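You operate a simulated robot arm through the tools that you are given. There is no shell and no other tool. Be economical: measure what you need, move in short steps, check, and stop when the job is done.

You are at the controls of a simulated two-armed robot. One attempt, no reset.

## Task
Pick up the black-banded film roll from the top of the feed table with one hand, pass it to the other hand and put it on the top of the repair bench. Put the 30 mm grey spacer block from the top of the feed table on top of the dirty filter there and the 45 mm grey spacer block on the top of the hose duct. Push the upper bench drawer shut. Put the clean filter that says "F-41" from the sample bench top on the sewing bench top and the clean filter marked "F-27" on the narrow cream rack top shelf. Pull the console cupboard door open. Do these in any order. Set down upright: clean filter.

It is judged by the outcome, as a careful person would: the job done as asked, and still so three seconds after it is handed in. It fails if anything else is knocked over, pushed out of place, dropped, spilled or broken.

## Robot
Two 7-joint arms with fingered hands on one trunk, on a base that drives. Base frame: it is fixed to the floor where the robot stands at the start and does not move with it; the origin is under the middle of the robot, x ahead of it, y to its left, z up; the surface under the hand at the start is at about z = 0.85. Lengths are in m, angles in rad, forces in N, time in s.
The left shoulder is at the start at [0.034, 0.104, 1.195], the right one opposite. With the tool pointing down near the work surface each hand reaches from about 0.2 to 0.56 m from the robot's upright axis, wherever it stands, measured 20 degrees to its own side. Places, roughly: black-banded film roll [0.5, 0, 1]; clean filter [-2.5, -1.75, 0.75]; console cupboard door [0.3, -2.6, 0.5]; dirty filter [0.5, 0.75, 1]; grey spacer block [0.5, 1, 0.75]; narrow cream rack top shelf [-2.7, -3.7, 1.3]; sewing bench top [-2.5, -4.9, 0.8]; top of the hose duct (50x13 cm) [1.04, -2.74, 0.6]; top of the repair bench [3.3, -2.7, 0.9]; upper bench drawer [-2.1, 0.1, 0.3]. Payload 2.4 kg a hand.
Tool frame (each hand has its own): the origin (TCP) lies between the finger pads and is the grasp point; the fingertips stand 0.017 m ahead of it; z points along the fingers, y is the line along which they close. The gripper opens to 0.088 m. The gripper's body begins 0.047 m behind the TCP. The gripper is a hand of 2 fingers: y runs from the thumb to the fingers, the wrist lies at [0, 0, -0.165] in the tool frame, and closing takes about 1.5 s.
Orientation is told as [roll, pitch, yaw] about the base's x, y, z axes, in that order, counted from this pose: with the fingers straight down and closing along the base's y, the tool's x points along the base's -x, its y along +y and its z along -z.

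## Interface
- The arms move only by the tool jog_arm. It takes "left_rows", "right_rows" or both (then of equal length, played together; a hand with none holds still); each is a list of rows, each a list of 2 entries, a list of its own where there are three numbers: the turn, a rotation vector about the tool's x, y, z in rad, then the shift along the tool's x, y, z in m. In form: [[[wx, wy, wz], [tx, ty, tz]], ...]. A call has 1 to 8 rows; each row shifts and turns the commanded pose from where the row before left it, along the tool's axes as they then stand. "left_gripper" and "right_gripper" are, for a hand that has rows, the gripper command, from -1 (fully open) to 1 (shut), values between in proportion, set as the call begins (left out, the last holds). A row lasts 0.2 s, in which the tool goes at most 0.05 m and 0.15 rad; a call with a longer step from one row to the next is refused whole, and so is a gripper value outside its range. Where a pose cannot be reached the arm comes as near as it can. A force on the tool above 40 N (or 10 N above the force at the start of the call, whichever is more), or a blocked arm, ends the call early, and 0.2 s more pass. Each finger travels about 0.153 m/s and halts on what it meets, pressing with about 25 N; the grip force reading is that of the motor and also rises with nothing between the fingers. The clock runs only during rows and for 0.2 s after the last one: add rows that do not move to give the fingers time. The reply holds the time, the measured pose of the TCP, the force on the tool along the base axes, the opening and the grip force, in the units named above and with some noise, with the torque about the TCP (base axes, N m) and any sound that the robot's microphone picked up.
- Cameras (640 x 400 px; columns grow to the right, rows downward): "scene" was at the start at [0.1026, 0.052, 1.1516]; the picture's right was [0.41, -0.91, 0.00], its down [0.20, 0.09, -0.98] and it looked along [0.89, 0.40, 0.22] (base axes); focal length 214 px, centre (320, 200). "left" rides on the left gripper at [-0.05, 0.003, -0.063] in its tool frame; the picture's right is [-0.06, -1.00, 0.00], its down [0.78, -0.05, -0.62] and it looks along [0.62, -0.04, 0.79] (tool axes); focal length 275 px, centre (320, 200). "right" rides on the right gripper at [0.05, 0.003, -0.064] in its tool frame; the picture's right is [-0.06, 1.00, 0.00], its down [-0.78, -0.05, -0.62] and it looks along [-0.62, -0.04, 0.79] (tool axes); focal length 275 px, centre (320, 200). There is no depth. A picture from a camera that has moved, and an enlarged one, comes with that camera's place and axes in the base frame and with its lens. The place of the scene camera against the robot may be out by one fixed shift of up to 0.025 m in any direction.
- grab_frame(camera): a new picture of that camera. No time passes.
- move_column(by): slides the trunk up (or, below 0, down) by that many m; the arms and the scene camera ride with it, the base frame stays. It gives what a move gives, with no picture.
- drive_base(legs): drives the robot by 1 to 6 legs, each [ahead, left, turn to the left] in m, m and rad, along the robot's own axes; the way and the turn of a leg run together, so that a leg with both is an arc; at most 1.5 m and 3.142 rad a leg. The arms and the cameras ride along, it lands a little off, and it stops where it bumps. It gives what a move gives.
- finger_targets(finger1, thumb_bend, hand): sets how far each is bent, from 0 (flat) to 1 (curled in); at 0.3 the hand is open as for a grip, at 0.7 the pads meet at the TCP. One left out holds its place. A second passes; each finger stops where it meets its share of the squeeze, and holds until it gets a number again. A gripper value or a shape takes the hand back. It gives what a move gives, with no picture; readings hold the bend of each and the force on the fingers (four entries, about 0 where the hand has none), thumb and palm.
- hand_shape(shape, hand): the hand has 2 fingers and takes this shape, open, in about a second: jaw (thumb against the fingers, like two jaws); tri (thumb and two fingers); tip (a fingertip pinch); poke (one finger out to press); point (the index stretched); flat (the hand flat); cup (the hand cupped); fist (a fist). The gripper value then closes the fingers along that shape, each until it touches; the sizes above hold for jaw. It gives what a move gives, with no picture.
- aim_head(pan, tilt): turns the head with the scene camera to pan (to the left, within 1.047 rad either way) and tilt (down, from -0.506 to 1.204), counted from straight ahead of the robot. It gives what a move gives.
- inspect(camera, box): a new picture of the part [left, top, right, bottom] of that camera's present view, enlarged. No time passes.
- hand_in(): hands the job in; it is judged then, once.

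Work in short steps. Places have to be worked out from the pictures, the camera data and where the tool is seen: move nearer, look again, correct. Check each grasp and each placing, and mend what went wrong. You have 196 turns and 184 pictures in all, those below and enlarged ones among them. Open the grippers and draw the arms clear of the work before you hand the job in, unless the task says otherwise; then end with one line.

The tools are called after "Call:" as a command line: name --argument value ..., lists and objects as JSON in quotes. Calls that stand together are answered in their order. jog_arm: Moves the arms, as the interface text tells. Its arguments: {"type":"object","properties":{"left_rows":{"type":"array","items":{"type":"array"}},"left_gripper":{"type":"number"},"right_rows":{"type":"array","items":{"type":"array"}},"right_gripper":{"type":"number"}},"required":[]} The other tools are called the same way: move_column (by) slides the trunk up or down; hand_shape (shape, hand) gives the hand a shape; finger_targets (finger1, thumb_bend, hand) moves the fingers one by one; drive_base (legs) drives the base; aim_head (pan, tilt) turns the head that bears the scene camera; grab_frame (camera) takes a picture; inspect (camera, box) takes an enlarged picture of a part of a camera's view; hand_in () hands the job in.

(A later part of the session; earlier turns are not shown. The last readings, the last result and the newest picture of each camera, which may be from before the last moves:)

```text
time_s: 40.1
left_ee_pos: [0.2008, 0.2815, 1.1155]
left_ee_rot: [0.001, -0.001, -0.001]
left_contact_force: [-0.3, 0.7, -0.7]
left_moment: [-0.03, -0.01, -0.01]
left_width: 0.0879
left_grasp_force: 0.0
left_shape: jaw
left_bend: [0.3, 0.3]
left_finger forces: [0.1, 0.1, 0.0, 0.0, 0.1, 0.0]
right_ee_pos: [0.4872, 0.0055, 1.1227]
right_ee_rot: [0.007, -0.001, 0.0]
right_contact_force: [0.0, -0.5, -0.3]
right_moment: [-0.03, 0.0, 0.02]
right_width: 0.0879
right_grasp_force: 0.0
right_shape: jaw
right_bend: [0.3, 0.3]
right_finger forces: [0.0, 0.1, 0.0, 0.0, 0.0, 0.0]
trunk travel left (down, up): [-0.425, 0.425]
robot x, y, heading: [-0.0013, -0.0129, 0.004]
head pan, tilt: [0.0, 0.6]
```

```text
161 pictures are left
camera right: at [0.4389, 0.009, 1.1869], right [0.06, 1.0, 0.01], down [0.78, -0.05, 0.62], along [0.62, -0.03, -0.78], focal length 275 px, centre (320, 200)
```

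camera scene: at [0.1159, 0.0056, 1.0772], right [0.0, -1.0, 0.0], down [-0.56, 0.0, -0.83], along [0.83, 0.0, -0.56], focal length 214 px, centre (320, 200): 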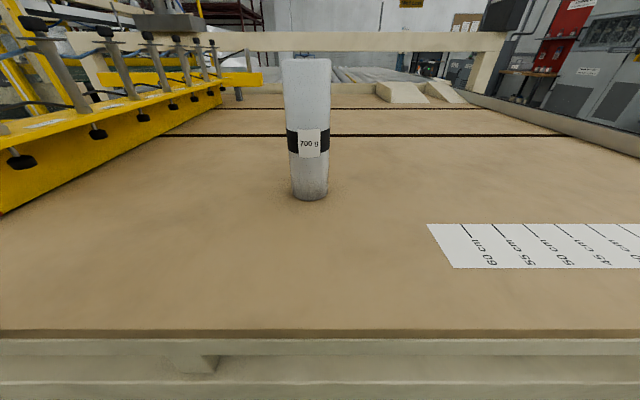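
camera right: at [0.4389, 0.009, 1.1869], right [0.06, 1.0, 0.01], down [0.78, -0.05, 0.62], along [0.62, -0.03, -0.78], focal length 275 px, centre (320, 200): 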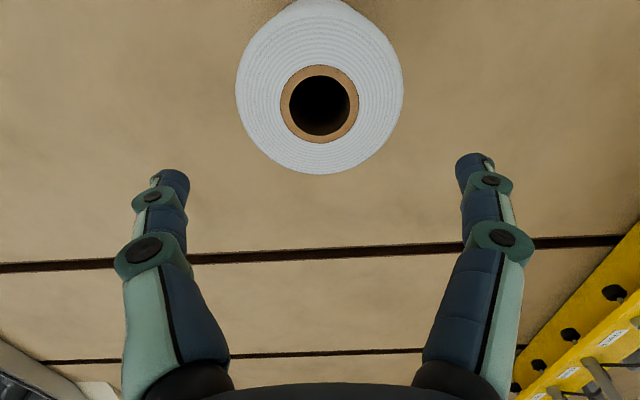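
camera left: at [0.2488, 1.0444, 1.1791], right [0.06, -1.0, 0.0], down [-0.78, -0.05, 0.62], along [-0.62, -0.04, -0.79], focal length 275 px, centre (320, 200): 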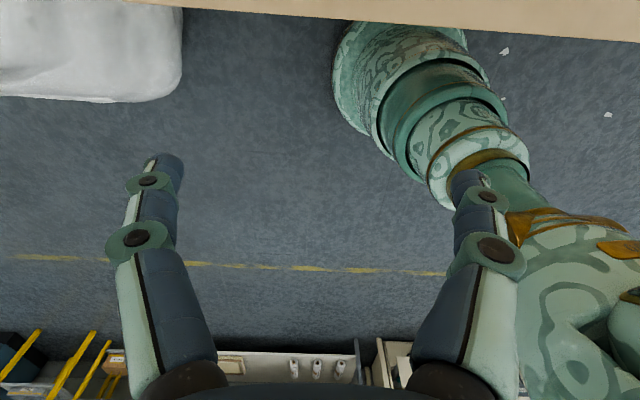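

Axis at (0.482, 0.007), top at 1.064. Small correction and down to TCP z ≈ 1.033.

Call:
jog_arm --right_rows '[[[0, 0, 0], [0.004, 0.0015, 0]], [[0, 0, 0], [0, 0, 0.03]], [[0, 0, 0], [0, 0, 0.03]], [[0, 0, 0], [0, 0, 0.029]], [[0, 0, 0], [0, 0, 0]]]'

Call:
grab_frame --camera "right"

```text
time_s: 41.1
left_ee_pos: [0.2005, 0.2818, 1.1154]
left_ee_rot: [0.002, 0.0, -0.003]
left_contact_force: [-0.4, 0.3, -0.9]
left_moment: [-0.04, 0.0, -0.01]
left_width: 0.0878
left_grasp_force: 0.0
left_shape: jaw
left_bend: [0.3, 0.3]
left_finger forces: [0.0, 0.0, 0.0, 0.0, 0.0, 0.1]
right_ee_pos: [0.4835, 0.0086, 1.0445]
right_ee_rot: [0.011, -0.019, 0.001]
right_contact_force: [-0.3, -5.3, 22.7]
right_moment: [-0.2, 0.0, 0.02]
right_width: 0.0868
right_grasp_force: 0.0
right_shape: jaw
right_bend: [0.3, 0.3]
right_finger forces: [9.5, 0.0, 0.1, 0.0, 18.5, 0.1]
trunk travel left (down, up): [-0.425, 0.425]
robot x, y, heading: [-0.0002, -0.0129, -0.002]
head pan, tilt: [0.0, 0.6]
stopped in row 5 (right hand): the force on the tool passed its limit at 44 N (the readings are from after the stop); the commanded pose is now the measured one
```

```text
160 pictures are left
camera right: at [0.4348, 0.0103, 1.1062], right [0.06, 1.0, 0.01], down [0.77, -0.06, 0.63], along [0.63, -0.03, -0.77], focal length 275 px, centre (320, 200)
```

right: 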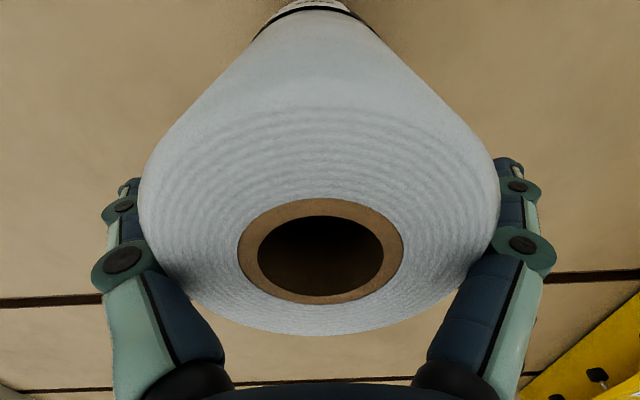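

The fingers straddle the roll snugly (tips ~35 mm below its top). I close here.

Call:
jog_arm --right_rows '[[[0, 0, 0], [0, 0, 0]], [[0, 0, 0], [0, 0, 0]], [[0, 0, 0], [0, 0, 0]], [[0, 0, 0], [0, 0, 0]], [[0, 0, 0], [0, 0, 0]]]' --right_gripper 1

Call:
grab_frame --camera "scene"

```text
time_s: 42.3
left_ee_pos: [0.2006, 0.2828, 1.1147]
left_ee_rot: [0.0, -0.002, -0.001]
left_contact_force: [0.2, 0.0, -0.4]
left_moment: [-0.01, 0.02, -0.02]
left_width: 0.088
left_grasp_force: 0.1
left_shape: jaw
left_bend: [0.3, 0.3]
left_finger forces: [0.0, 0.0, 0.0, 0.0, 0.0, 0.1]
right_ee_pos: [0.4835, 0.0095, 1.0423]
right_ee_rot: [0.011, -0.018, 0.001]
right_contact_force: [4.8, -1.5, 32.8]
right_moment: [0.07, -0.03, 0.05]
right_width: 0.0582
right_grasp_force: 25.1
right_shape: jaw
right_bend: [0.72, 0.69]
right_finger forces: [37.9, 0.0, 0.0, 0.1, 38.0, 0.0]
trunk travel left (down, up): [-0.425, 0.425]
robot x, y, heading: [0.0022, -0.0129, -0.003]
head pan, tilt: [0.0, 0.6]
```

```text
159 pictures are left
camera scene: at [0.1146, 0.0053, 1.0774], right [0.0, -1.0, 0.0], down [-0.56, 0.0, -0.83], along [0.83, 0.0, -0.56], focal length 214 px, centre (320, 200)
```

scene: 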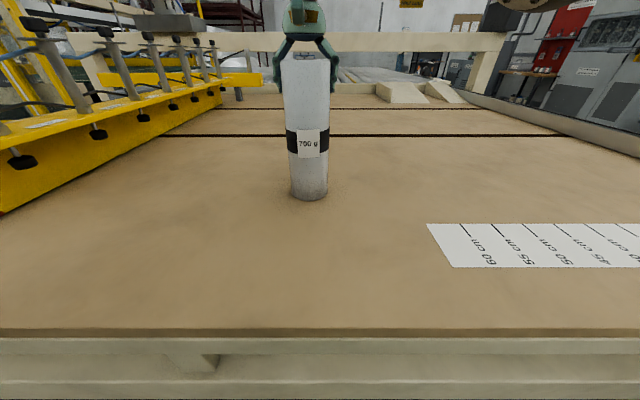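

Grip force is on both fingers. I lift 5 cm and check that the roll comes along.

Call:
jog_arm --right_rows '[[[0, 0, 0], [0, 0, -0.01]], [[0, 0, 0], [0, 0, -0.02]], [[0, 0, 0], [0, 0, -0.02]], [[0, 0, 0], [0, 0, 0]]]'

Call:
grab_frame --camera "scene"

Call:
grab_frame --camera "right"

```text
time_s: 43.3
left_ee_pos: [0.2015, 0.2822, 1.1135]
left_ee_rot: [-0.001, 0.001, -0.001]
left_contact_force: [0.3, 0.1, -0.8]
left_moment: [0.01, 0.0, -0.02]
left_width: 0.0879
left_grasp_force: 0.0
left_shape: jaw
left_bend: [0.3, 0.3]
left_finger forces: [0.1, 0.0, 0.1, 0.1, 0.0, 0.0]
right_ee_pos: [0.4836, 0.0077, 1.0889]
right_ee_rot: [0.009, -0.012, 0.0]
right_contact_force: [-0.3, 0.0, -7.4]
right_moment: [0.01, -0.04, -0.03]
right_width: 0.0583
right_grasp_force: 24.8
right_shape: jaw
right_bend: [0.71, 0.69]
right_finger forces: [28.8, 0.0, 0.1, 0.0, 28.3, 0.0]
trunk travel left (down, up): [-0.425, 0.425]
robot x, y, heading: [-0.0007, -0.0109, -0.003]
head pan, tilt: [0.0, 0.6]
```

```text
158 pictures are left
camera scene: at [0.1164, 0.0056, 1.077], right [0.0, -1.0, 0.0], down [-0.57, 0.0, -0.82], along [0.82, 0.0, -0.57], focal length 214 px, centre (320, 200)
```

scene: 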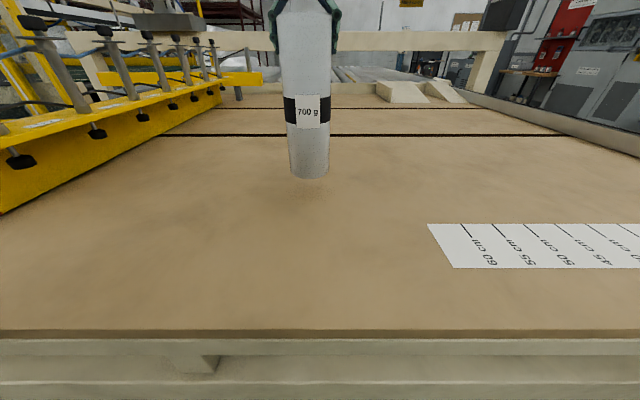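

```text
157 pictures are left
camera right: at [0.4352, 0.0107, 1.1534], right [0.06, 1.0, 0.01], down [0.78, -0.05, 0.63], along [0.63, -0.03, -0.78], focal length 275 px, centre (320, 200)
```

right: 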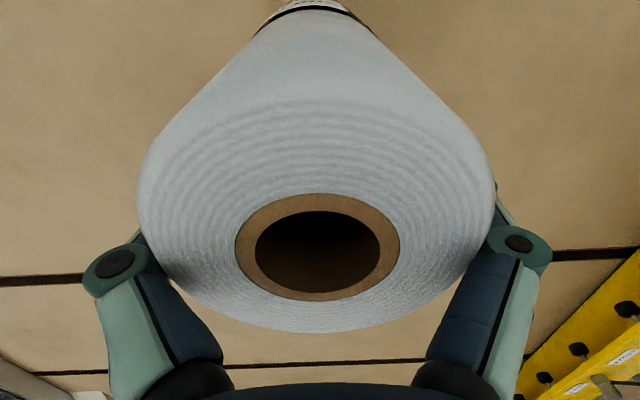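

The roll is lifted (−7 N reads ~0.7 kg). I raise it another 0.1 m and bring the left hand toward it, starting to turn it for a horizontal 45° side grasp.

Call:
jog_arm --right_rows '[[[0, 0, 0], [0, 0, -0.025]], [[0, 0, 0], [0, 0, -0.025]], [[0, 0, 0], [0, 0, -0.025]], [[0, 0, 0], [0, 0, -0.025]], [[0, 0, 0], [0, 0, 0]], [[0, 0, 0], [0, 0, 0]], [[0, 0, 0], [0, 0, 0]], [[0, 0, 0], [0, 0, 0]]]' --left_rows '[[[0, 0, 0], [-0.037, -0.02, 0]], [[0, 0, 0], [-0.037, -0.02, 0]], [[0, 0, 0], [-0.037, -0.02, 0]], [[0, 0, 0], [-0.037, -0.02, 0]], [[0, 0, 0.15], [0, 0, 0]], [[0, 0, 0.15], [0, 0, 0]], [[0, 0, 0.15], [0, 0, 0]], [[0, 0, 0.15], [0, 0, 0]]]' --left_gripper -1

Call:
jog_arm --left_rows '[[[0, 0, 0.15], [0, 0, 0]], [[0, -0.14, 0.035], [0, 0, 0]], [[0, -0.15, 0], [0, 0, 0]], [[0, -0.15, 0], [0, 0, 0]], [[0, -0.15, 0], [0, 0, 0]], [[0, -0.15, 0], [0, 0, 0]], [[0, -0.15, 0], [0, 0, 0]], [[0, -0.15, 0], [0, 0, 0]]]'

```text
time_s: 45.1
left_ee_pos: [0.3505, 0.2015, 1.1137]
left_ee_rot: [0.0, 0.001, -0.606]
left_contact_force: [-0.3, 0.0, -0.3]
left_moment: [0.01, -0.04, 0.0]
left_width: 0.0878
left_grasp_force: 0.1
left_shape: jaw
left_bend: [0.3, 0.3]
left_finger forces: [0.1, 0.0, 0.0, 0.0, 0.1, 0.1]
right_ee_pos: [0.4837, 0.0082, 1.1904]
right_ee_rot: [0.01, -0.012, -0.001]
right_contact_force: [-0.2, -0.1, -6.5]
right_moment: [0.0, -0.04, -0.01]
right_width: 0.058
right_grasp_force: 25.6
right_shape: jaw
right_bend: [0.71, 0.69]
right_finger forces: [28.4, 0.1, 0.0, 0.1, 27.9, 0.0]
trunk travel left (down, up): [-0.425, 0.425]
robot x, y, heading: [-0.0021, -0.0126, -0.001]
head pan, tilt: [0.0, 0.6]
```

```text
time_s: 46.9
left_ee_pos: [0.3502, 0.2026, 1.115]
left_ee_rot: [0.007, -1.039, -0.79]
left_contact_force: [-0.5, -1.2, -0.8]
left_moment: [-0.02, 0.02, -0.02]
left_width: 0.0879
left_grasp_force: 0.0
left_shape: jaw
left_bend: [0.3, 0.3]
left_finger forces: [0.0, 0.1, 0.0, 0.0, 0.1, 0.1]
right_ee_pos: [0.4846, 0.0076, 1.1899]
right_ee_rot: [0.012, -0.013, -0.001]
right_contact_force: [-0.1, -0.5, -6.6]
right_moment: [0.0, -0.03, 0.02]
right_width: 0.0583
right_grasp_force: 25.0
right_shape: jaw
right_bend: [0.71, 0.69]
right_finger forces: [28.1, 0.1, 0.0, 0.1, 27.5, 0.0]
trunk travel left (down, up): [-0.425, 0.425]
robot x, y, heading: [0.0002, -0.0163, -0.002]
head pan, tilt: [0.0, 0.6]
```

Left hand is following well. Finish the pitch to horizontal and look.

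Call:
jog_arm --left_rows '[[[0, -0.14, 0], [0, 0, 0]], [[0, -0.14, 0], [0, 0, 0]], [[0, -0.14, 0], [0, 0, 0]], [[0, -0.111, 0], [0, 0, 0]], [[0, 0, 0], [0.028, 0, 0]]]'

Call:
grab_frame --camera "left"

Call:
grab_frame --camera "scene"

```text
time_s: 48.1
left_ee_pos: [0.3483, 0.2037, 1.0869]
left_ee_rot: [1.831, -1.567, -2.615]
left_contact_force: [0.0, 0.8, 0.4]
left_moment: [0.01, 0.01, 0.03]
left_width: 0.088
left_grasp_force: 0.1
left_shape: jaw
left_bend: [0.3, 0.3]
left_finger forces: [0.0, 0.0, 0.0, 0.1, 0.0, 0.1]
right_ee_pos: [0.4838, 0.0077, 1.1891]
right_ee_rot: [0.01, -0.014, 0.0]
right_contact_force: [0.7, -0.4, -7.1]
right_moment: [0.02, -0.05, 0.01]
right_width: 0.0581
right_grasp_force: 25.0
right_shape: jaw
right_bend: [0.71, 0.69]
right_finger forces: [28.0, 0.0, 0.0, 0.0, 27.4, 0.1]
trunk travel left (down, up): [-0.425, 0.425]
robot x, y, heading: [0.0024, -0.015, 0.003]
head pan, tilt: [0.0, 0.6]
```

```text
156 pictures are left
camera left: at [0.3064, 0.2492, 1.1375], right [-0.71, -0.71, 0.06], down [-0.47, 0.4, -0.78], along [0.53, -0.58, -0.62], focal length 275 px, centre (320, 200)
```

left: 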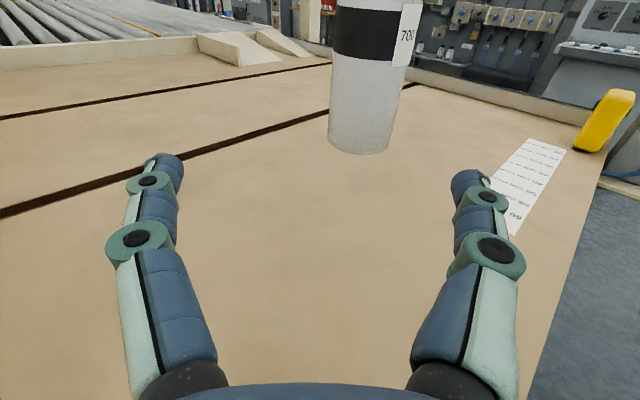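

```text
155 pictures are left
camera scene: at [0.1164, 0.0056, 1.077], right [0.0, -1.0, 0.0], down [-0.57, 0.0, -0.82], along [0.82, 0.0, -0.57], focal length 214 px, centre (320, 200)
```

scene: 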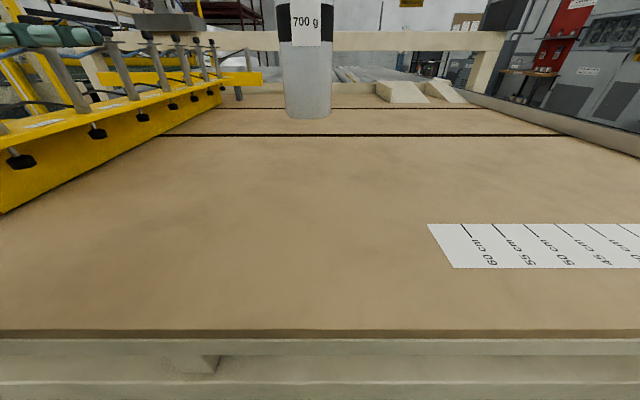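

The roll is ahead-right of the left hand: forward 0.234, lateral −0.043. I shift laterally and advance 0.14, then check.

Call:
jog_arm --left_rows '[[[0, 0, 0], [0.008, -0.022, 0]], [[0, 0, 0], [0.008, -0.021, 0]], [[0, 0, 0], [0, 0, 0.035]], [[0, 0, 0], [0, 0, 0.035]], [[0, 0, 0], [0, 0, 0.035]], [[0, 0, 0], [0, 0, 0.035]], [[0, 0, 0], [0, 0, 0]]]'

Call:
grab_frame --camera "left"

```text
time_s: 49.7
left_ee_pos: [0.4203, 0.073, 1.0689]
left_ee_rot: [1.209, -1.569, -1.997]
left_contact_force: [-0.3, -0.5, -0.3]
left_moment: [-0.03, 0.02, 0.01]
left_width: 0.0878
left_grasp_force: 0.0
left_shape: jaw
left_bend: [0.3, 0.3]
left_finger forces: [0.0, 0.1, 0.0, 0.0, 0.0, 0.1]
right_ee_pos: [0.4829, 0.0069, 1.1907]
right_ee_rot: [0.011, -0.011, 0.001]
right_contact_force: [0.3, 0.0, -6.9]
right_moment: [-0.02, -0.04, -0.01]
right_width: 0.058
right_grasp_force: 25.1
right_shape: jaw
right_bend: [0.71, 0.69]
right_finger forces: [27.7, 0.1, 0.0, 0.1, 27.1, 0.1]
trunk travel left (down, up): [-0.425, 0.425]
robot x, y, heading: [-0.003, -0.0131, -0.002]
head pan, tilt: [0.0, 0.6]
```

```text
154 pictures are left
camera left: at [0.3765, 0.1189, 1.1209], right [-0.71, -0.71, 0.06], down [-0.47, 0.41, -0.78], along [0.53, -0.58, -0.62], focal length 275 px, centre (320, 200)
```

left: 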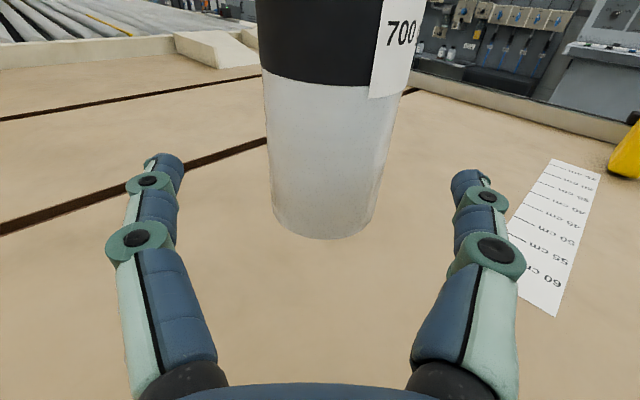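

Aligned within ~3 mm. Advance 0.088 to have the roll between the pads.

Call:
jog_arm --left_rows '[[[0, 0, 0], [0, -0.003, 0.03]], [[0, 0, 0], [0, 0, 0.03]], [[0, 0, 0], [0, 0, 0.028]], [[0, 0, 0], [0, 0, 0]]]'

Call:
grab_frame --camera "left"

```text
time_s: 50.7
left_ee_pos: [0.48, 0.0096, 1.071]
left_ee_rot: [1.15, -1.566, -1.937]
left_contact_force: [-0.3, -0.4, 0.1]
left_moment: [-0.01, 0.02, -0.01]
left_width: 0.0875
left_grasp_force: 0.0
left_shape: jaw
left_bend: [0.3, 0.3]
left_finger forces: [0.0, 0.0, 0.0, 0.0, 0.1, 0.0]
right_ee_pos: [0.4836, 0.008, 1.19]
right_ee_rot: [0.01, -0.011, 0.001]
right_contact_force: [-0.2, 0.1, -7.5]
right_moment: [-0.01, -0.06, 0.0]
right_width: 0.058
right_grasp_force: 25.0
right_shape: jaw
right_bend: [0.71, 0.69]
right_finger forces: [27.6, 0.1, 0.1, 0.1, 27.0, 0.0]
trunk travel left (down, up): [-0.425, 0.425]
robot x, y, heading: [-0.0005, -0.0092, -0.002]
head pan, tilt: [0.0, 0.6]
```

```text
153 pictures are left
camera left: at [0.4364, 0.0545, 1.1209], right [-0.71, -0.71, 0.06], down [-0.47, 0.41, -0.78], along [0.53, -0.58, -0.62], focal length 275 px, centre (320, 200)
```

left: 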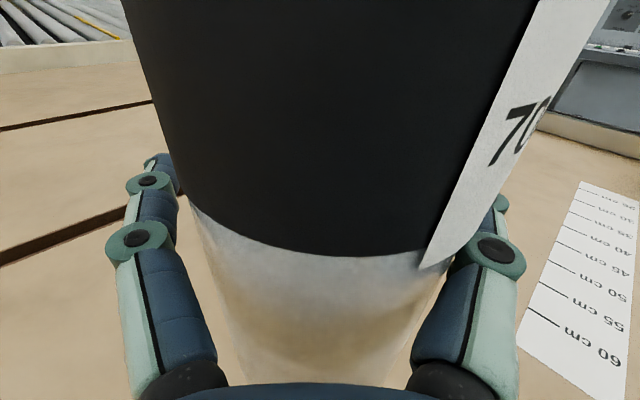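

No contact forces, roll centred between the left fingers. Close the left hand.

Call:
jog_arm --left_rows '[[[0, 0, 0], [0, 0, 0]], [[0, 0, 0], [0, 0, 0]], [[0, 0, 0], [0, 0, 0]], [[0, 0, 0], [0, 0, 0]], [[0, 0, 0], [0, 0, 0]], [[0, 0, 0], [0, 0, 0]], [[0, 0, 0], [0, 0, 0]]]' --left_gripper 1

Call:
grab_frame --camera "left"

```text
time_s: 52.3
left_ee_pos: [0.4795, 0.0074, 1.0699]
left_ee_rot: [1.11, -1.568, -1.898]
left_contact_force: [-0.9, -1.9, 0.6]
left_moment: [0.04, -0.02, 0.11]
left_width: 0.0654
left_grasp_force: 25.3
left_shape: jaw
left_bend: [0.68, 0.57]
left_finger forces: [22.7, 0.1, 0.0, 0.0, 24.7, 0.0]
right_ee_pos: [0.4827, 0.0076, 1.1896]
right_ee_rot: [0.01, -0.012, 0.001]
right_contact_force: [-0.4, 2.2, -6.6]
right_moment: [0.24, -0.06, -0.08]
right_width: 0.0589
right_grasp_force: 25.3
right_shape: jaw
right_bend: [0.71, 0.68]
right_finger forces: [31.6, 0.1, 0.0, 0.0, 27.1, 0.1]
trunk travel left (down, up): [-0.425, 0.425]
robot x, y, heading: [-0.0002, -0.0084, -0.0]
head pan, tilt: [0.0, 0.6]
```

```text
152 pictures are left
camera left: at [0.4361, 0.0548, 1.1209], right [-0.71, -0.71, 0.06], down [-0.47, 0.41, -0.78], along [0.53, -0.58, -0.62], focal length 275 px, centre (320, 200)
```

left: 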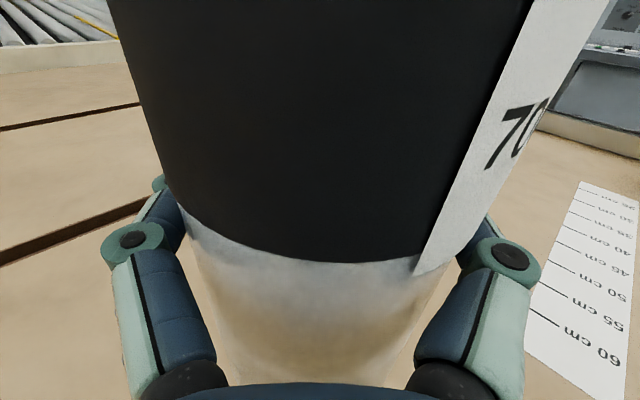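

Left grips with ~24 N on both fingers. Release the right hand and rise off the roll.

Call:
jog_arm --right_rows '[[[0, 0, 0], [0, 0, 0]], [[0, 0, 0], [0, 0, 0]], [[0, 0, 0], [0, 0, 0]], [[0, 0, 0], [0, 0, 0]], [[0, 0, 0], [0, 0, -0.02]], [[0, 0, 0], [0, 0, -0.03]], [[0, 0, 0], [0, 0, -0.04]], [[0, 0, 0], [0, 0, -0.04]]]' --right_gripper -1

Call:
grab_frame --camera "scene"

Call:
grab_frame --camera "right"

```text
time_s: 54.1
left_ee_pos: [0.479, 0.0074, 1.0692]
left_ee_rot: [1.102, -1.568, -1.886]
left_contact_force: [0.5, 0.1, -0.9]
left_moment: [-0.06, -0.05, -0.01]
left_width: 0.0658
left_grasp_force: 25.4
left_shape: jaw
left_bend: [0.68, 0.58]
left_finger forces: [24.1, 0.0, 0.1, 0.0, 22.6, 0.1]
right_ee_pos: [0.4618, -0.0009, 1.277]
right_ee_rot: [0.01, -0.014, 0.0]
right_contact_force: [0.8, 0.3, 0.2]
right_moment: [0.0, 0.01, 0.03]
right_width: 0.0879
right_grasp_force: 0.1
right_shape: jaw
right_bend: [0.3, 0.3]
right_finger forces: [0.0, 0.0, 0.1, 0.0, 0.0, 0.1]
right hand out of reach, approached as far as the arm can: row 6, 7, 8
trunk travel left (down, up): [-0.425, 0.425]
robot x, y, heading: [0.0012, -0.0141, -0.002]
head pan, tilt: [0.0, 0.6]
```

```text
151 pictures are left
camera scene: at [0.1165, 0.0058, 1.077], right [0.0, -1.0, 0.0], down [-0.57, 0.0, -0.82], along [0.82, 0.0, -0.57], focal length 214 px, centre (320, 200)
```

scene: 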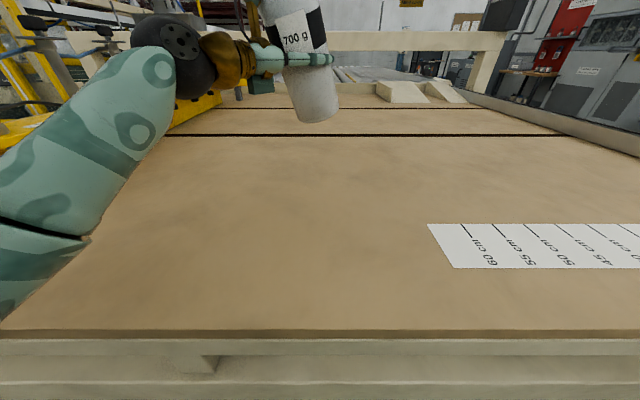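

```text
150 pictures are left
camera right: at [0.412, 0.0023, 1.341], right [0.06, 1.0, 0.01], down [0.78, -0.06, 0.63], along [0.63, -0.03, -0.78], focal length 275 px, centre (320, 200)
```

right: 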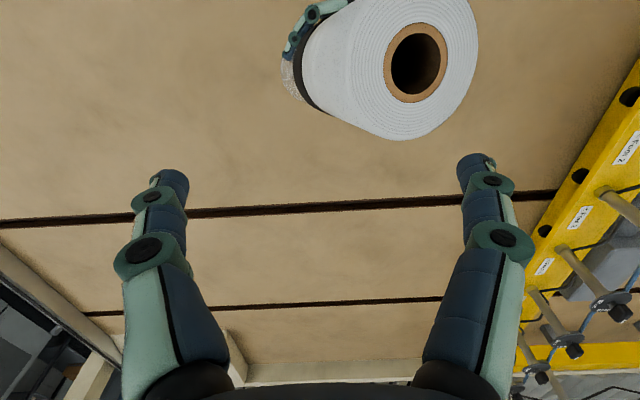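

The roll tilted in the left hand when the right released. I check whether the grip is steady with the left camera.

Call:
jog_arm --left_rows '[[[0, 0, 0], [0, 0, 0]], [[0, 0, 0], [0, 0, 0]]]'

Call:
grab_frame --camera "left"

Call:
aim_head --pan 0.0 --tilt 0.1

Call:
grab_frame --camera "scene"

```text
time_s: 54.7
left_ee_pos: [0.4797, 0.0074, 1.069]
left_ee_rot: [1.088, -1.569, -1.874]
left_contact_force: [0.2, -1.0, 0.1]
left_moment: [-0.08, -0.04, -0.01]
left_width: 0.0657
left_grasp_force: 25.0
left_shape: jaw
left_bend: [0.68, 0.58]
left_finger forces: [24.2, 0.0, 0.0, 0.0, 22.6, 0.0]
right_ee_pos: [0.4611, 0.0003, 1.2779]
right_ee_rot: [0.01, -0.013, 0.0]
right_contact_force: [0.3, -0.1, -0.7]
right_moment: [0.02, 0.01, 0.04]
right_width: 0.0877
right_grasp_force: 0.1
right_shape: jaw
right_bend: [0.3, 0.3]
right_finger forces: [0.0, 0.0, 0.0, 0.0, 0.0, 0.0]
trunk travel left (down, up): [-0.425, 0.425]
robot x, y, heading: [-0.0049, -0.0139, -0.002]
head pan, tilt: [0.0, 0.6]
```

```text
149 pictures are left
camera left: at [0.436, 0.0549, 1.1209], right [-0.71, -0.71, 0.06], down [-0.47, 0.41, -0.78], along [0.53, -0.58, -0.62], focal length 275 px, centre (320, 200)
```

left: 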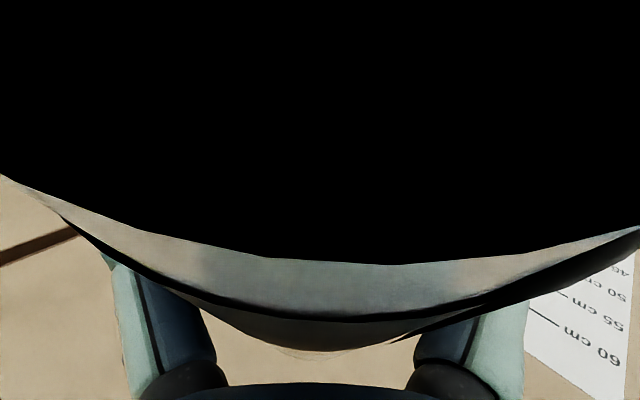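

```text
time_s: 55.7
left_ee_pos: [0.4794, 0.0077, 1.0704]
left_ee_rot: [1.047, -1.569, -1.835]
left_contact_force: [-0.3, 0.0, 0.2]
left_moment: [-0.08, -0.07, 0.05]
left_width: 0.0655
left_grasp_force: 25.2
left_shape: jaw
left_bend: [0.68, 0.58]
left_finger forces: [24.2, 0.1, 0.1, 0.0, 22.6, 0.1]
right_ee_pos: [0.4627, -0.0004, 1.2778]
right_ee_rot: [0.012, -0.013, 0.0]
right_contact_force: [-0.6, 0.0, -0.7]
right_moment: [-0.01, 0.01, 0.0]
right_width: 0.0877
right_grasp_force: 0.0
right_shape: jaw
right_bend: [0.3, 0.3]
right_finger forces: [0.1, 0.1, 0.0, 0.1, 0.0, 0.0]
trunk travel left (down, up): [-0.425, 0.425]
robot x, y, heading: [0.0015, -0.0111, -0.002]
head pan, tilt: [0.0, 0.099]
```

```text
148 pictures are left
camera scene: at [0.1202, 0.0055, 1.1231], right [0.0, -1.0, 0.0], down [-0.1, 0.0, -0.99], along [0.99, 0.0, -0.1], focal length 214 px, centre (320, 200)
```

scene: 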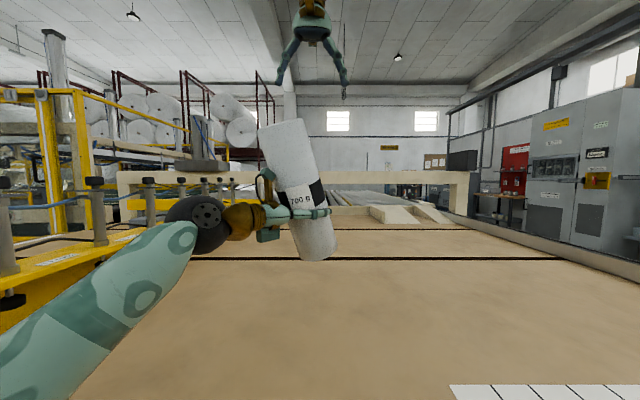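

The roll was gripped below its centre, so it tipped ~20° back against the hand; it sits steady there. I keep it, draw the left arm back, raise the trunk and get the right hand back too.

Call:
jog_arm --left_rows '[[[0, 0, 0], [0, 0, -0.03]], [[0, 0, 0], [0, 0, -0.03]], [[0, 0, 0], [0, 0.005, -0.035]], [[0, 0, 0], [0, 0.005, -0.035]], [[0, 0, 0], [0, 0.01, -0.035]], [[0, 0, 0], [0, 0.01, -0.035]], [[0, 0, 0], [0, 0, -0.03]]]' --right_rows '[[[0, 0, 0], [0, -0.02, 0]], [[0, 0, 0], [0.02, -0.03, 0]], [[0, 0, 0], [0.03, -0.03, 0]], [[0, 0, 0], [0.03, -0.03, 0]], [[0, 0, 0], [0.03, -0.03, 0]], [[0, 0, 0], [0.03, -0.03, 0]], [[0, 0, 0], [0.03, -0.03, 0]]]'

Call:
move_column --by 0.2

Call:
aim_head --pan 0.5 --tilt 0.3

Call:
grab_frame --camera "scene"

```text
time_s: 57.3
left_ee_pos: [0.3361, 0.1922, 1.0726]
left_ee_rot: [1.437, -1.568, -2.226]
left_contact_force: [0.3, 0.4, -0.1]
left_moment: [-0.1, -0.06, 0.02]
left_width: 0.0652
left_grasp_force: 25.3
left_shape: jaw
left_bend: [0.68, 0.58]
left_finger forces: [24.4, 0.0, 0.0, 0.1, 22.7, 0.0]
right_ee_pos: [0.2878, -0.2012, 1.273]
right_ee_rot: [0.011, -0.015, 0.001]
right_contact_force: [0.3, 0.2, -0.9]
right_moment: [0.04, 0.02, 0.03]
right_width: 0.0882
right_grasp_force: 0.0
right_shape: jaw
right_bend: [0.3, 0.3]
right_finger forces: [0.0, 0.1, 0.0, 0.0, 0.1, 0.1]
trunk travel left (down, up): [-0.425, 0.425]
robot x, y, heading: [-0.0007, -0.0105, -0.005]
head pan, tilt: [0.0, 0.099]
```

```text
time_s: 59.4
left_ee_pos: [0.3371, 0.1921, 1.2706]
left_ee_rot: [1.106, -1.568, -1.892]
left_contact_force: [-0.5, -0.5, -7.1]
left_moment: [-0.08, -0.08, -0.01]
left_width: 0.0654
left_grasp_force: 24.4
left_shape: jaw
left_bend: [0.68, 0.58]
left_finger forces: [24.3, 0.0, 0.0, 0.1, 22.7, 0.0]
right_ee_pos: [0.291, -0.1988, 1.4738]
right_ee_rot: [0.01, -0.013, 0.0]
right_contact_force: [0.5, -0.5, 0.1]
right_moment: [-0.01, -0.04, 0.0]
right_width: 0.0879
right_grasp_force: 0.0
right_shape: jaw
right_bend: [0.3, 0.3]
right_finger forces: [0.1, 0.0, 0.0, 0.1, 0.0, 0.0]
trunk travel left (down, up): [-0.625, 0.225]
robot x, y, heading: [0.0006, -0.0113, -0.006]
head pan, tilt: [0.0, 0.099]
```

```text
time_s: 60.4
left_ee_pos: [0.3371, 0.193, 1.2699]
left_ee_rot: [1.231, -1.568, -2.016]
left_contact_force: [-0.2, -0.3, -5.6]
left_moment: [-0.08, -0.08, -0.01]
left_width: 0.0654
left_grasp_force: 25.1
left_shape: jaw
left_bend: [0.68, 0.58]
left_finger forces: [24.3, 0.0, 0.0, 0.1, 22.6, 0.0]
right_ee_pos: [0.2908, -0.1988, 1.4732]
right_ee_rot: [0.011, -0.015, 0.001]
right_contact_force: [0.2, -0.2, -0.1]
right_moment: [0.0, 0.02, 0.03]
right_width: 0.0879
right_grasp_force: 0.1
right_shape: jaw
right_bend: [0.3, 0.3]
right_finger forces: [0.1, 0.0, 0.0, 0.0, 0.1, 0.0]
trunk travel left (down, up): [-0.625, 0.225]
robot x, y, heading: [0.0005, -0.011, 0.002]
head pan, tilt: [0.499, 0.3]
```

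```text
147 pictures are left
camera scene: at [0.1072, 0.0503, 1.3055], right [0.48, -0.88, 0.0], down [-0.26, -0.14, -0.96], along [0.84, 0.46, -0.3], focal length 214 px, centre (320, 200)
```

scene: 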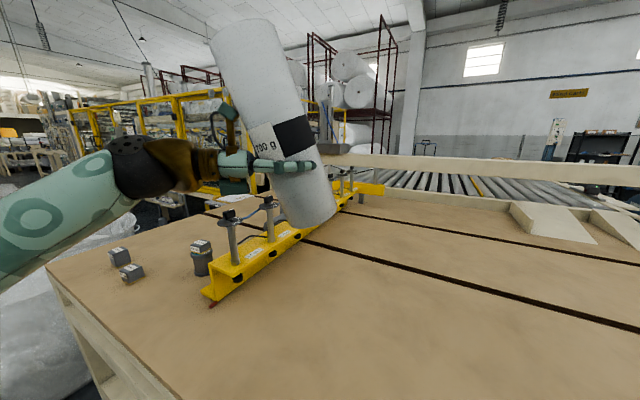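

Roll secure. I drive left 0.95 m for the 45 mm block, keeping the roll well above the posts.

Call:
drive_base --legs '[[0, 0.95, 0]]'

Call:
aim_head --pan -0.1 --tilt 0.8

Call:
grab_frame --camera "scene"

Call:
grab_frame --camera "right"

```text
time_s: 65.3
left_ee_pos: [0.3349, 1.1418, 1.2693]
left_ee_rot: [1.307, -1.569, -2.088]
left_contact_force: [-0.1, 0.3, -7.0]
left_moment: [-0.06, -0.07, 0.0]
left_width: 0.0655
left_grasp_force: 24.7
left_shape: jaw
left_bend: [0.68, 0.58]
left_finger forces: [24.4, 0.1, 0.0, 0.0, 22.7, 0.1]
right_ee_pos: [0.2893, 0.7497, 1.4739]
right_ee_rot: [0.009, -0.013, 0.008]
right_contact_force: [0.9, 0.0, -1.1]
right_moment: [0.01, 0.0, 0.01]
right_width: 0.0881
right_grasp_force: 0.1
right_shape: jaw
right_bend: [0.3, 0.3]
right_finger forces: [0.0, 0.1, 0.0, 0.0, 0.0, 0.1]
trunk travel left (down, up): [-0.625, 0.225]
robot x, y, heading: [-0.0017, 0.9334, 0.006]
head pan, tilt: [0.499, 0.3]
```

```text
time_s: 66.3
left_ee_pos: [0.333, 1.1409, 1.2705]
left_ee_rot: [1.179, -1.571, -1.958]
left_contact_force: [0.5, -0.4, -7.2]
left_moment: [-0.06, -0.08, 0.0]
left_width: 0.0657
left_grasp_force: 24.3
left_shape: jaw
left_bend: [0.68, 0.58]
left_finger forces: [24.2, 0.1, 0.0, 0.0, 22.5, 0.0]
right_ee_pos: [0.2905, 0.7498, 1.4745]
right_ee_rot: [0.009, -0.013, 0.006]
right_contact_force: [-0.4, -0.8, -0.2]
right_moment: [0.0, 0.02, -0.06]
right_width: 0.088
right_grasp_force: 0.0
right_shape: jaw
right_bend: [0.3, 0.3]
right_finger forces: [0.0, 0.0, 0.1, 0.1, 0.0, 0.1]
trunk travel left (down, up): [-0.625, 0.225]
robot x, y, heading: [-0.0066, 0.9366, 0.008]
head pan, tilt: [-0.099, 0.799]
```

```text
146 pictures are left
camera scene: at [0.1034, 0.9453, 1.2612], right [-0.09, -1.0, 0.0], down [-0.71, 0.07, -0.7], along [0.69, -0.07, -0.72], focal length 214 px, centre (320, 200)
```

scene: 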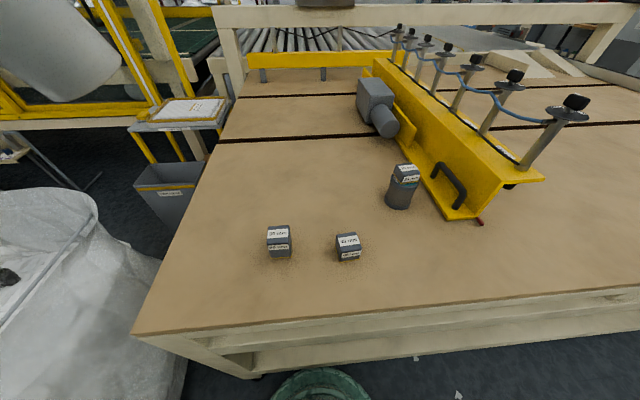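

```text
145 pictures are left
camera right: at [0.2409, 0.7516, 1.5365], right [0.05, 1.0, 0.01], down [0.78, -0.05, 0.63], along [0.63, -0.03, -0.78], focal length 275 px, centre (320, 200)
```

right: 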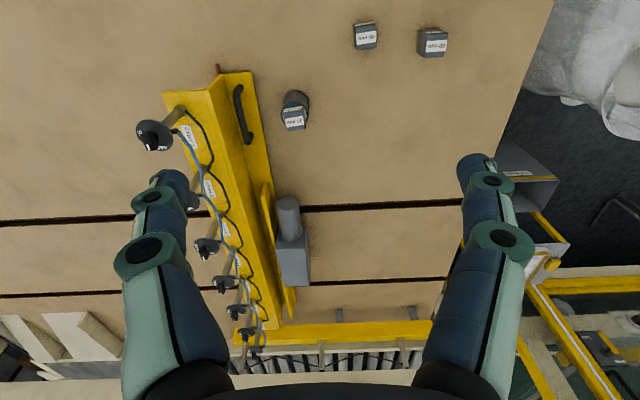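

I lower the trunk 0.12 (roll still far above the table) and bring the right hand down above the 45 mm block at ~(0.338, 0.845).

Call:
move_column --by -0.12

Call:
jog_arm --right_rows '[[[0, 0.013, 0], [0, 0.0137, 0.0436]], [[0, 0, 0], [0, 0.0137, 0.0436]], [[0, 0, 0], [0, 0.0137, 0.0436]], [[0, 0, 0], [0, 0.0137, 0.0436]], [[0, 0, 0], [0, 0.0137, 0.0436]], [[0, 0, 0], [0, 0.0137, 0.0436]], [[0, 0, 0], [0, 0.0137, 0.0436]]]'

Call:
grab_frame --camera "right"

```text
time_s: 67.8
left_ee_pos: [0.3344, 1.1413, 1.1505]
left_ee_rot: [1.261, -1.568, -2.042]
left_contact_force: [0.5, -0.9, -7.2]
left_moment: [-0.07, -0.07, -0.02]
left_width: 0.0655
left_grasp_force: 25.0
left_shape: jaw
left_bend: [0.69, 0.58]
left_finger forces: [24.2, 0.1, 0.1, 0.0, 22.6, 0.1]
right_ee_pos: [0.2906, 0.7488, 1.3528]
right_ee_rot: [0.01, -0.015, 0.007]
right_contact_force: [-0.3, -0.4, 0.6]
right_moment: [-0.02, 0.0, 0.02]
right_width: 0.0881
right_grasp_force: 0.1
right_shape: jaw
right_bend: [0.3, 0.3]
right_finger forces: [0.1, 0.0, 0.0, 0.0, 0.1, 0.0]
trunk travel left (down, up): [-0.505, 0.345]
robot x, y, heading: [-0.0044, 0.935, 0.006]
head pan, tilt: [-0.099, 0.799]
```

```text
time_s: 69.4
left_ee_pos: [0.3338, 1.1423, 1.1504]
left_ee_rot: [1.158, -1.569, -1.937]
left_contact_force: [0.4, -0.4, -6.0]
left_moment: [-0.09, -0.07, 0.03]
left_width: 0.0656
left_grasp_force: 25.0
left_shape: jaw
left_bend: [0.69, 0.58]
left_finger forces: [24.0, 0.0, 0.1, 0.0, 22.6, 0.1]
right_ee_pos: [0.2895, 0.849, 1.0471]
right_ee_rot: [0.009, -0.002, 0.007]
right_contact_force: [0.5, -1.0, 0.5]
right_moment: [0.0, 0.01, -0.01]
right_width: 0.0879
right_grasp_force: 0.1
right_shape: jaw
right_bend: [0.3, 0.3]
right_finger forces: [0.1, 0.0, 0.0, 0.0, 0.1, 0.0]
trunk travel left (down, up): [-0.505, 0.345]
robot x, y, heading: [-0.0061, 0.9338, 0.007]
head pan, tilt: [-0.099, 0.799]
```

```text
144 pictures are left
camera right: at [0.2413, 0.8512, 1.112], right [0.05, 1.0, 0.01], down [0.78, -0.05, 0.62], along [0.62, -0.03, -0.79], focal length 275 px, centre (320, 200)
```

right: 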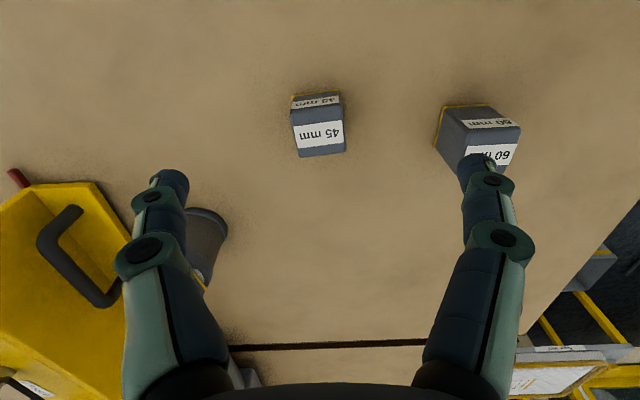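

The 45 mm block is at (0.3386, 0.8456), yaw ≈ +0.12. Align and go down.

Call:
jog_arm --right_rows '[[[0, 0, 0], [-0.025, -0.002, 0.02]], [[0, 0, 0], [-0.024, -0.0015, 0.03]], [[0, 0, -0.12], [0, 0, 0.02]], [[0, 0, 0], [0, 0, 0.03]], [[0, 0, 0], [0, 0, 0]]]'

Call:
grab_frame --camera "right"

```text
time_s: 70.6
left_ee_pos: [0.333, 1.1414, 1.1503]
left_ee_rot: [1.17, -1.569, -1.95]
left_contact_force: [0.0, 0.0, -7.6]
left_moment: [-0.04, -0.04, 0.01]
left_width: 0.0655
left_grasp_force: 25.2
left_shape: jaw
left_bend: [0.69, 0.58]
left_finger forces: [24.1, 0.0, 0.1, 0.0, 22.5, 0.0]
right_ee_pos: [0.3389, 0.8461, 0.948]
right_ee_rot: [0.01, -0.002, 0.127]
right_contact_force: [-0.7, -0.4, 0.2]
right_moment: [0.0, 0.01, -0.01]
right_width: 0.0879
right_grasp_force: 0.1
right_shape: jaw
right_bend: [0.3, 0.3]
right_finger forces: [0.1, 0.0, 0.0, 0.0, 0.0, 0.0]
trunk travel left (down, up): [-0.505, 0.345]
robot x, y, heading: [-0.0038, 0.9362, 0.007]
head pan, tilt: [-0.099, 0.799]
```

```text
143 pictures are left
camera right: at [0.2901, 0.8431, 1.0126], right [-0.07, 1.0, 0.01], down [0.78, 0.05, 0.62], along [0.62, 0.05, -0.79], focal length 275 px, centre (320, 200)
```

right: 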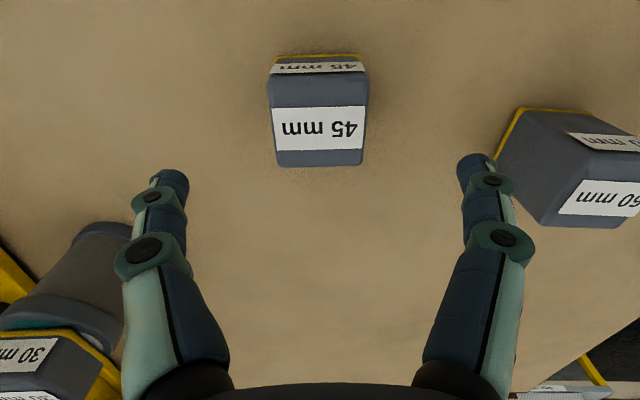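

Aligned. Down to z 0.875 and grip.

Call:
jog_arm --right_rows '[[[0, 0, 0], [0.001, 0, 0.025]], [[0, 0, 0], [0, 0, 0.025]], [[0, 0, 0], [0, 0, 0.022]], [[0, 0, 0], [0, 0, 0]]]'

Call:
jog_arm --right_rows '[[[0, 0, 0], [0, 0, 0]], [[0, 0, 0], [0, 0, 0]], [[0, 0, 0], [0, 0, 0]], [[0, 0, 0], [0, 0, 0]], [[0, 0, 0], [0, 0, 0]], [[0, 0, 0], [0, 0, 0]]]' --right_gripper 1

Call:
jog_arm --right_rows '[[[0, 0, 0], [0, 0, -0.02]], [[0, 0, 0], [0, 0, -0.04]], [[0, 0, 0], [0, 0, -0.05]], [[0, 0, 0], [0, 0, -0.05]], [[0, 0, 0], [0, 0, -0.05]], [[0, 0, 0], [0.0, 0, -0.05]]]'

Call:
grab_frame --camera "right"

```text
time_s: 71.6
left_ee_pos: [0.3346, 1.1408, 1.15]
left_ee_rot: [1.166, -1.569, -1.946]
left_contact_force: [-0.1, 0.2, -7.1]
left_moment: [-0.06, -0.07, -0.02]
left_width: 0.0654
left_grasp_force: 25.5
left_shape: jaw
left_bend: [0.69, 0.58]
left_finger forces: [24.2, 0.0, 0.0, 0.0, 22.6, 0.1]
right_ee_pos: [0.3373, 0.8468, 0.8767]
right_ee_rot: [0.009, -0.002, 0.127]
right_contact_force: [-0.5, -0.2, -1.6]
right_moment: [-0.01, 0.02, 0.0]
right_width: 0.0879
right_grasp_force: 0.1
right_shape: jaw
right_bend: [0.3, 0.3]
right_finger forces: [0.0, 0.1, 0.1, 0.0, 0.1, 0.1]
trunk travel left (down, up): [-0.505, 0.345]
robot x, y, heading: [-0.0062, 0.9379, 0.005]
head pan, tilt: [-0.099, 0.799]
```

```text
time_s: 73.0
left_ee_pos: [0.3329, 1.1416, 1.1503]
left_ee_rot: [1.151, -1.568, -1.93]
left_contact_force: [-0.1, 0.1, -6.0]
left_moment: [-0.08, -0.05, 0.04]
left_width: 0.0654
left_grasp_force: 25.2
left_shape: jaw
left_bend: [0.69, 0.58]
left_finger forces: [24.1, 0.0, 0.0, 0.0, 22.7, 0.1]
right_ee_pos: [0.3377, 0.8464, 0.8772]
right_ee_rot: [0.01, -0.002, 0.127]
right_contact_force: [0.5, 0.4, 0.8]
right_moment: [0.03, -0.01, -0.01]
right_width: 0.0367
right_grasp_force: 25.1
right_shape: jaw
right_bend: [0.73, 0.7]
right_finger forces: [22.8, 0.0, 0.0, 0.0, 22.9, 0.0]
trunk travel left (down, up): [-0.505, 0.345]
robot x, y, heading: [-0.0015, 0.9315, 0.002]
head pan, tilt: [-0.099, 0.799]
```

```text
time_s: 74.4
left_ee_pos: [0.3339, 1.1411, 1.1509]
left_ee_rot: [1.176, -1.568, -1.957]
left_contact_force: [0.4, 0.3, -7.3]
left_moment: [-0.08, -0.06, 0.03]
left_width: 0.0654
left_grasp_force: 24.9
left_shape: jaw
left_bend: [0.69, 0.58]
left_finger forces: [24.1, 0.0, 0.1, 0.0, 22.6, 0.0]
right_ee_pos: [0.3375, 0.8423, 1.1372]
right_ee_rot: [0.007, -0.002, 0.127]
right_contact_force: [0.6, -0.2, -0.7]
right_moment: [0.01, 0.01, -0.03]
right_width: 0.0368
right_grasp_force: 24.7
right_shape: jaw
right_bend: [0.73, 0.7]
right_finger forces: [22.9, 0.0, 0.1, 0.0, 22.8, 0.0]
trunk travel left (down, up): [-0.505, 0.345]
robot x, y, heading: [-0.0058, 0.9365, -0.001]
head pan, tilt: [-0.099, 0.799]
```

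```text
142 pictures are left
camera right: at [0.2892, 0.8396, 1.2006], right [-0.07, 1.0, 0.01], down [0.78, 0.05, 0.62], along [0.62, 0.05, -0.78], focal length 275 px, centre (320, 200)
```

right: 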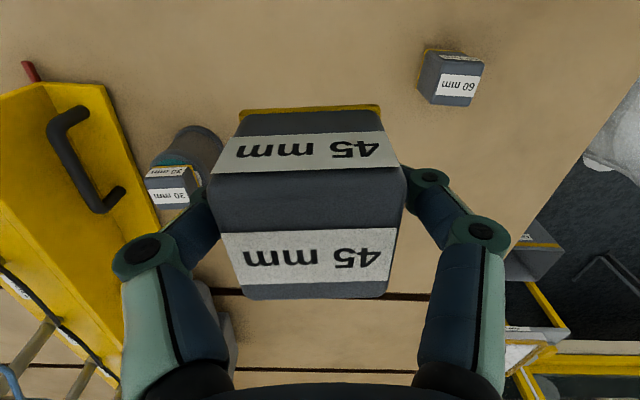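

Both objects held. I back off 0.4 m from the table, then go right to y ≈ −1.9, and look at the console area.

Call:
drive_base --legs '[[-0.45, 0, 0], [0, -1.45, 0], [0, -1.3, 0]]'

Call:
aim_head --pan -0.2 --tilt 0.35

Call:
grab_frame --camera "scene"

```text
time_s: 90.1
left_ee_pos: [-0.1168, -1.6369, 1.1502]
left_ee_rot: [1.122, -1.569, -1.92]
left_contact_force: [0.4, 1.0, -7.0]
left_moment: [-0.06, -0.07, -0.02]
left_width: 0.0657
left_grasp_force: 24.7
left_shape: jaw
left_bend: [0.69, 0.58]
left_finger forces: [24.1, 0.0, 0.1, 0.0, 22.6, 0.0]
right_ee_pos: [-0.1194, -1.9349, 1.1363]
right_ee_rot: [0.011, -0.003, 0.108]
right_contact_force: [0.0, 0.3, -1.4]
right_moment: [-0.01, 0.02, 0.0]
right_width: 0.0369
right_grasp_force: 25.2
right_shape: jaw
right_bend: [0.73, 0.7]
right_finger forces: [23.0, 0.0, 0.0, 0.0, 22.8, 0.0]
trunk travel left (down, up): [-0.505, 0.345]
robot x, y, heading: [-0.4549, -1.8386, -0.013]
head pan, tilt: [-0.099, 0.799]
```

```text
time_s: 91.0
left_ee_pos: [-0.1183, -1.6352, 1.1515]
left_ee_rot: [1.049, -1.569, -1.846]
left_contact_force: [0.5, -0.7, -7.3]
left_moment: [-0.06, -0.08, 0.0]
left_width: 0.0657
left_grasp_force: 24.7
left_shape: jaw
left_bend: [0.69, 0.58]
left_finger forces: [24.1, 0.1, 0.0, 0.0, 22.7, 0.1]
right_ee_pos: [-0.119, -1.9344, 1.1362]
right_ee_rot: [0.011, -0.002, 0.11]
right_contact_force: [-0.8, 1.1, -1.0]
right_moment: [-0.02, 0.0, 0.0]
right_width: 0.0371
right_grasp_force: 24.9
right_shape: jaw
right_bend: [0.73, 0.7]
right_finger forces: [22.9, 0.0, 0.1, 0.0, 22.9, 0.0]
trunk travel left (down, up): [-0.505, 0.345]
robot x, y, heading: [-0.4554, -1.8353, -0.012]
head pan, tilt: [-0.201, 0.351]
```

```text
141 pictures are left
camera scene: at [-0.3396, -1.8387, 1.1802], right [-0.21, -0.98, 0.0], down [-0.34, 0.07, -0.94], along [0.92, -0.2, -0.34], focal length 214 px, centre (320, 200)
```

scene: 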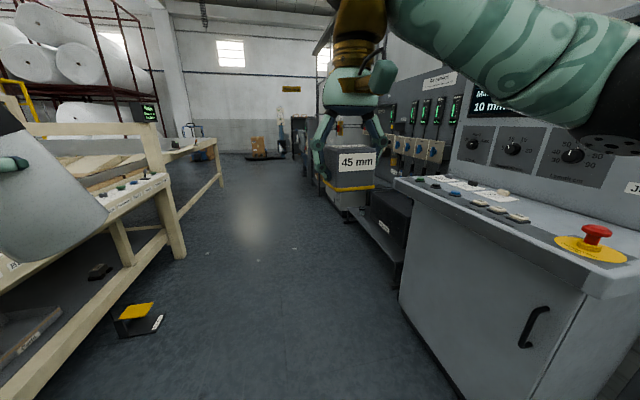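

The console is ahead-right. I turn the head further right to see the door and look along the aisle.

Call:
aim_head --pan -0.9 --tilt 0.5

Call:
grab_frame --camera "scene"

```text
time_s: 92.1
left_ee_pos: [-0.1167, -1.6354, 1.1501]
left_ee_rot: [1.074, -1.568, -1.876]
left_contact_force: [0.5, 0.5, -6.8]
left_moment: [-0.06, -0.04, -0.04]
left_width: 0.0657
left_grasp_force: 24.9
left_shape: jaw
left_bend: [0.69, 0.58]
left_finger forces: [24.2, 0.0, 0.1, 0.0, 22.7, 0.1]
right_ee_pos: [-0.1199, -1.935, 1.1364]
right_ee_rot: [0.01, -0.001, 0.109]
right_contact_force: [-0.4, -0.2, -1.5]
right_moment: [-0.01, 0.03, 0.0]
right_width: 0.0367
right_grasp_force: 24.7
right_shape: jaw
right_bend: [0.73, 0.7]
right_finger forces: [22.8, 0.1, 0.0, 0.0, 22.9, 0.1]
trunk travel left (down, up): [-0.505, 0.345]
robot x, y, heading: [-0.4571, -1.8351, -0.012]
head pan, tilt: [-0.901, 0.499]
```

```text
140 pictures are left
camera scene: at [-0.375, -1.8909, 1.1667], right [-0.79, -0.61, 0.0], down [-0.29, 0.38, -0.88], along [0.54, -0.7, -0.48], focal length 214 px, centre (320, 200)
```

scene: 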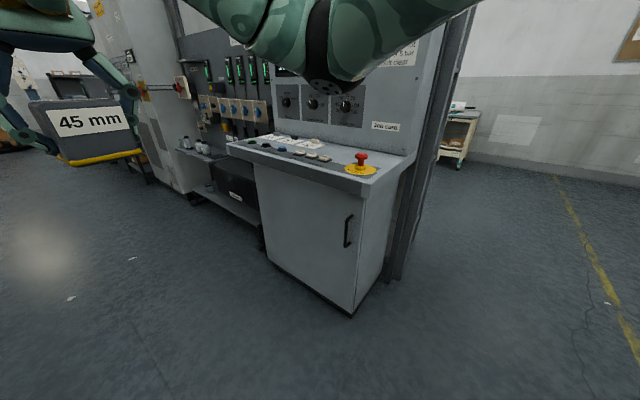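

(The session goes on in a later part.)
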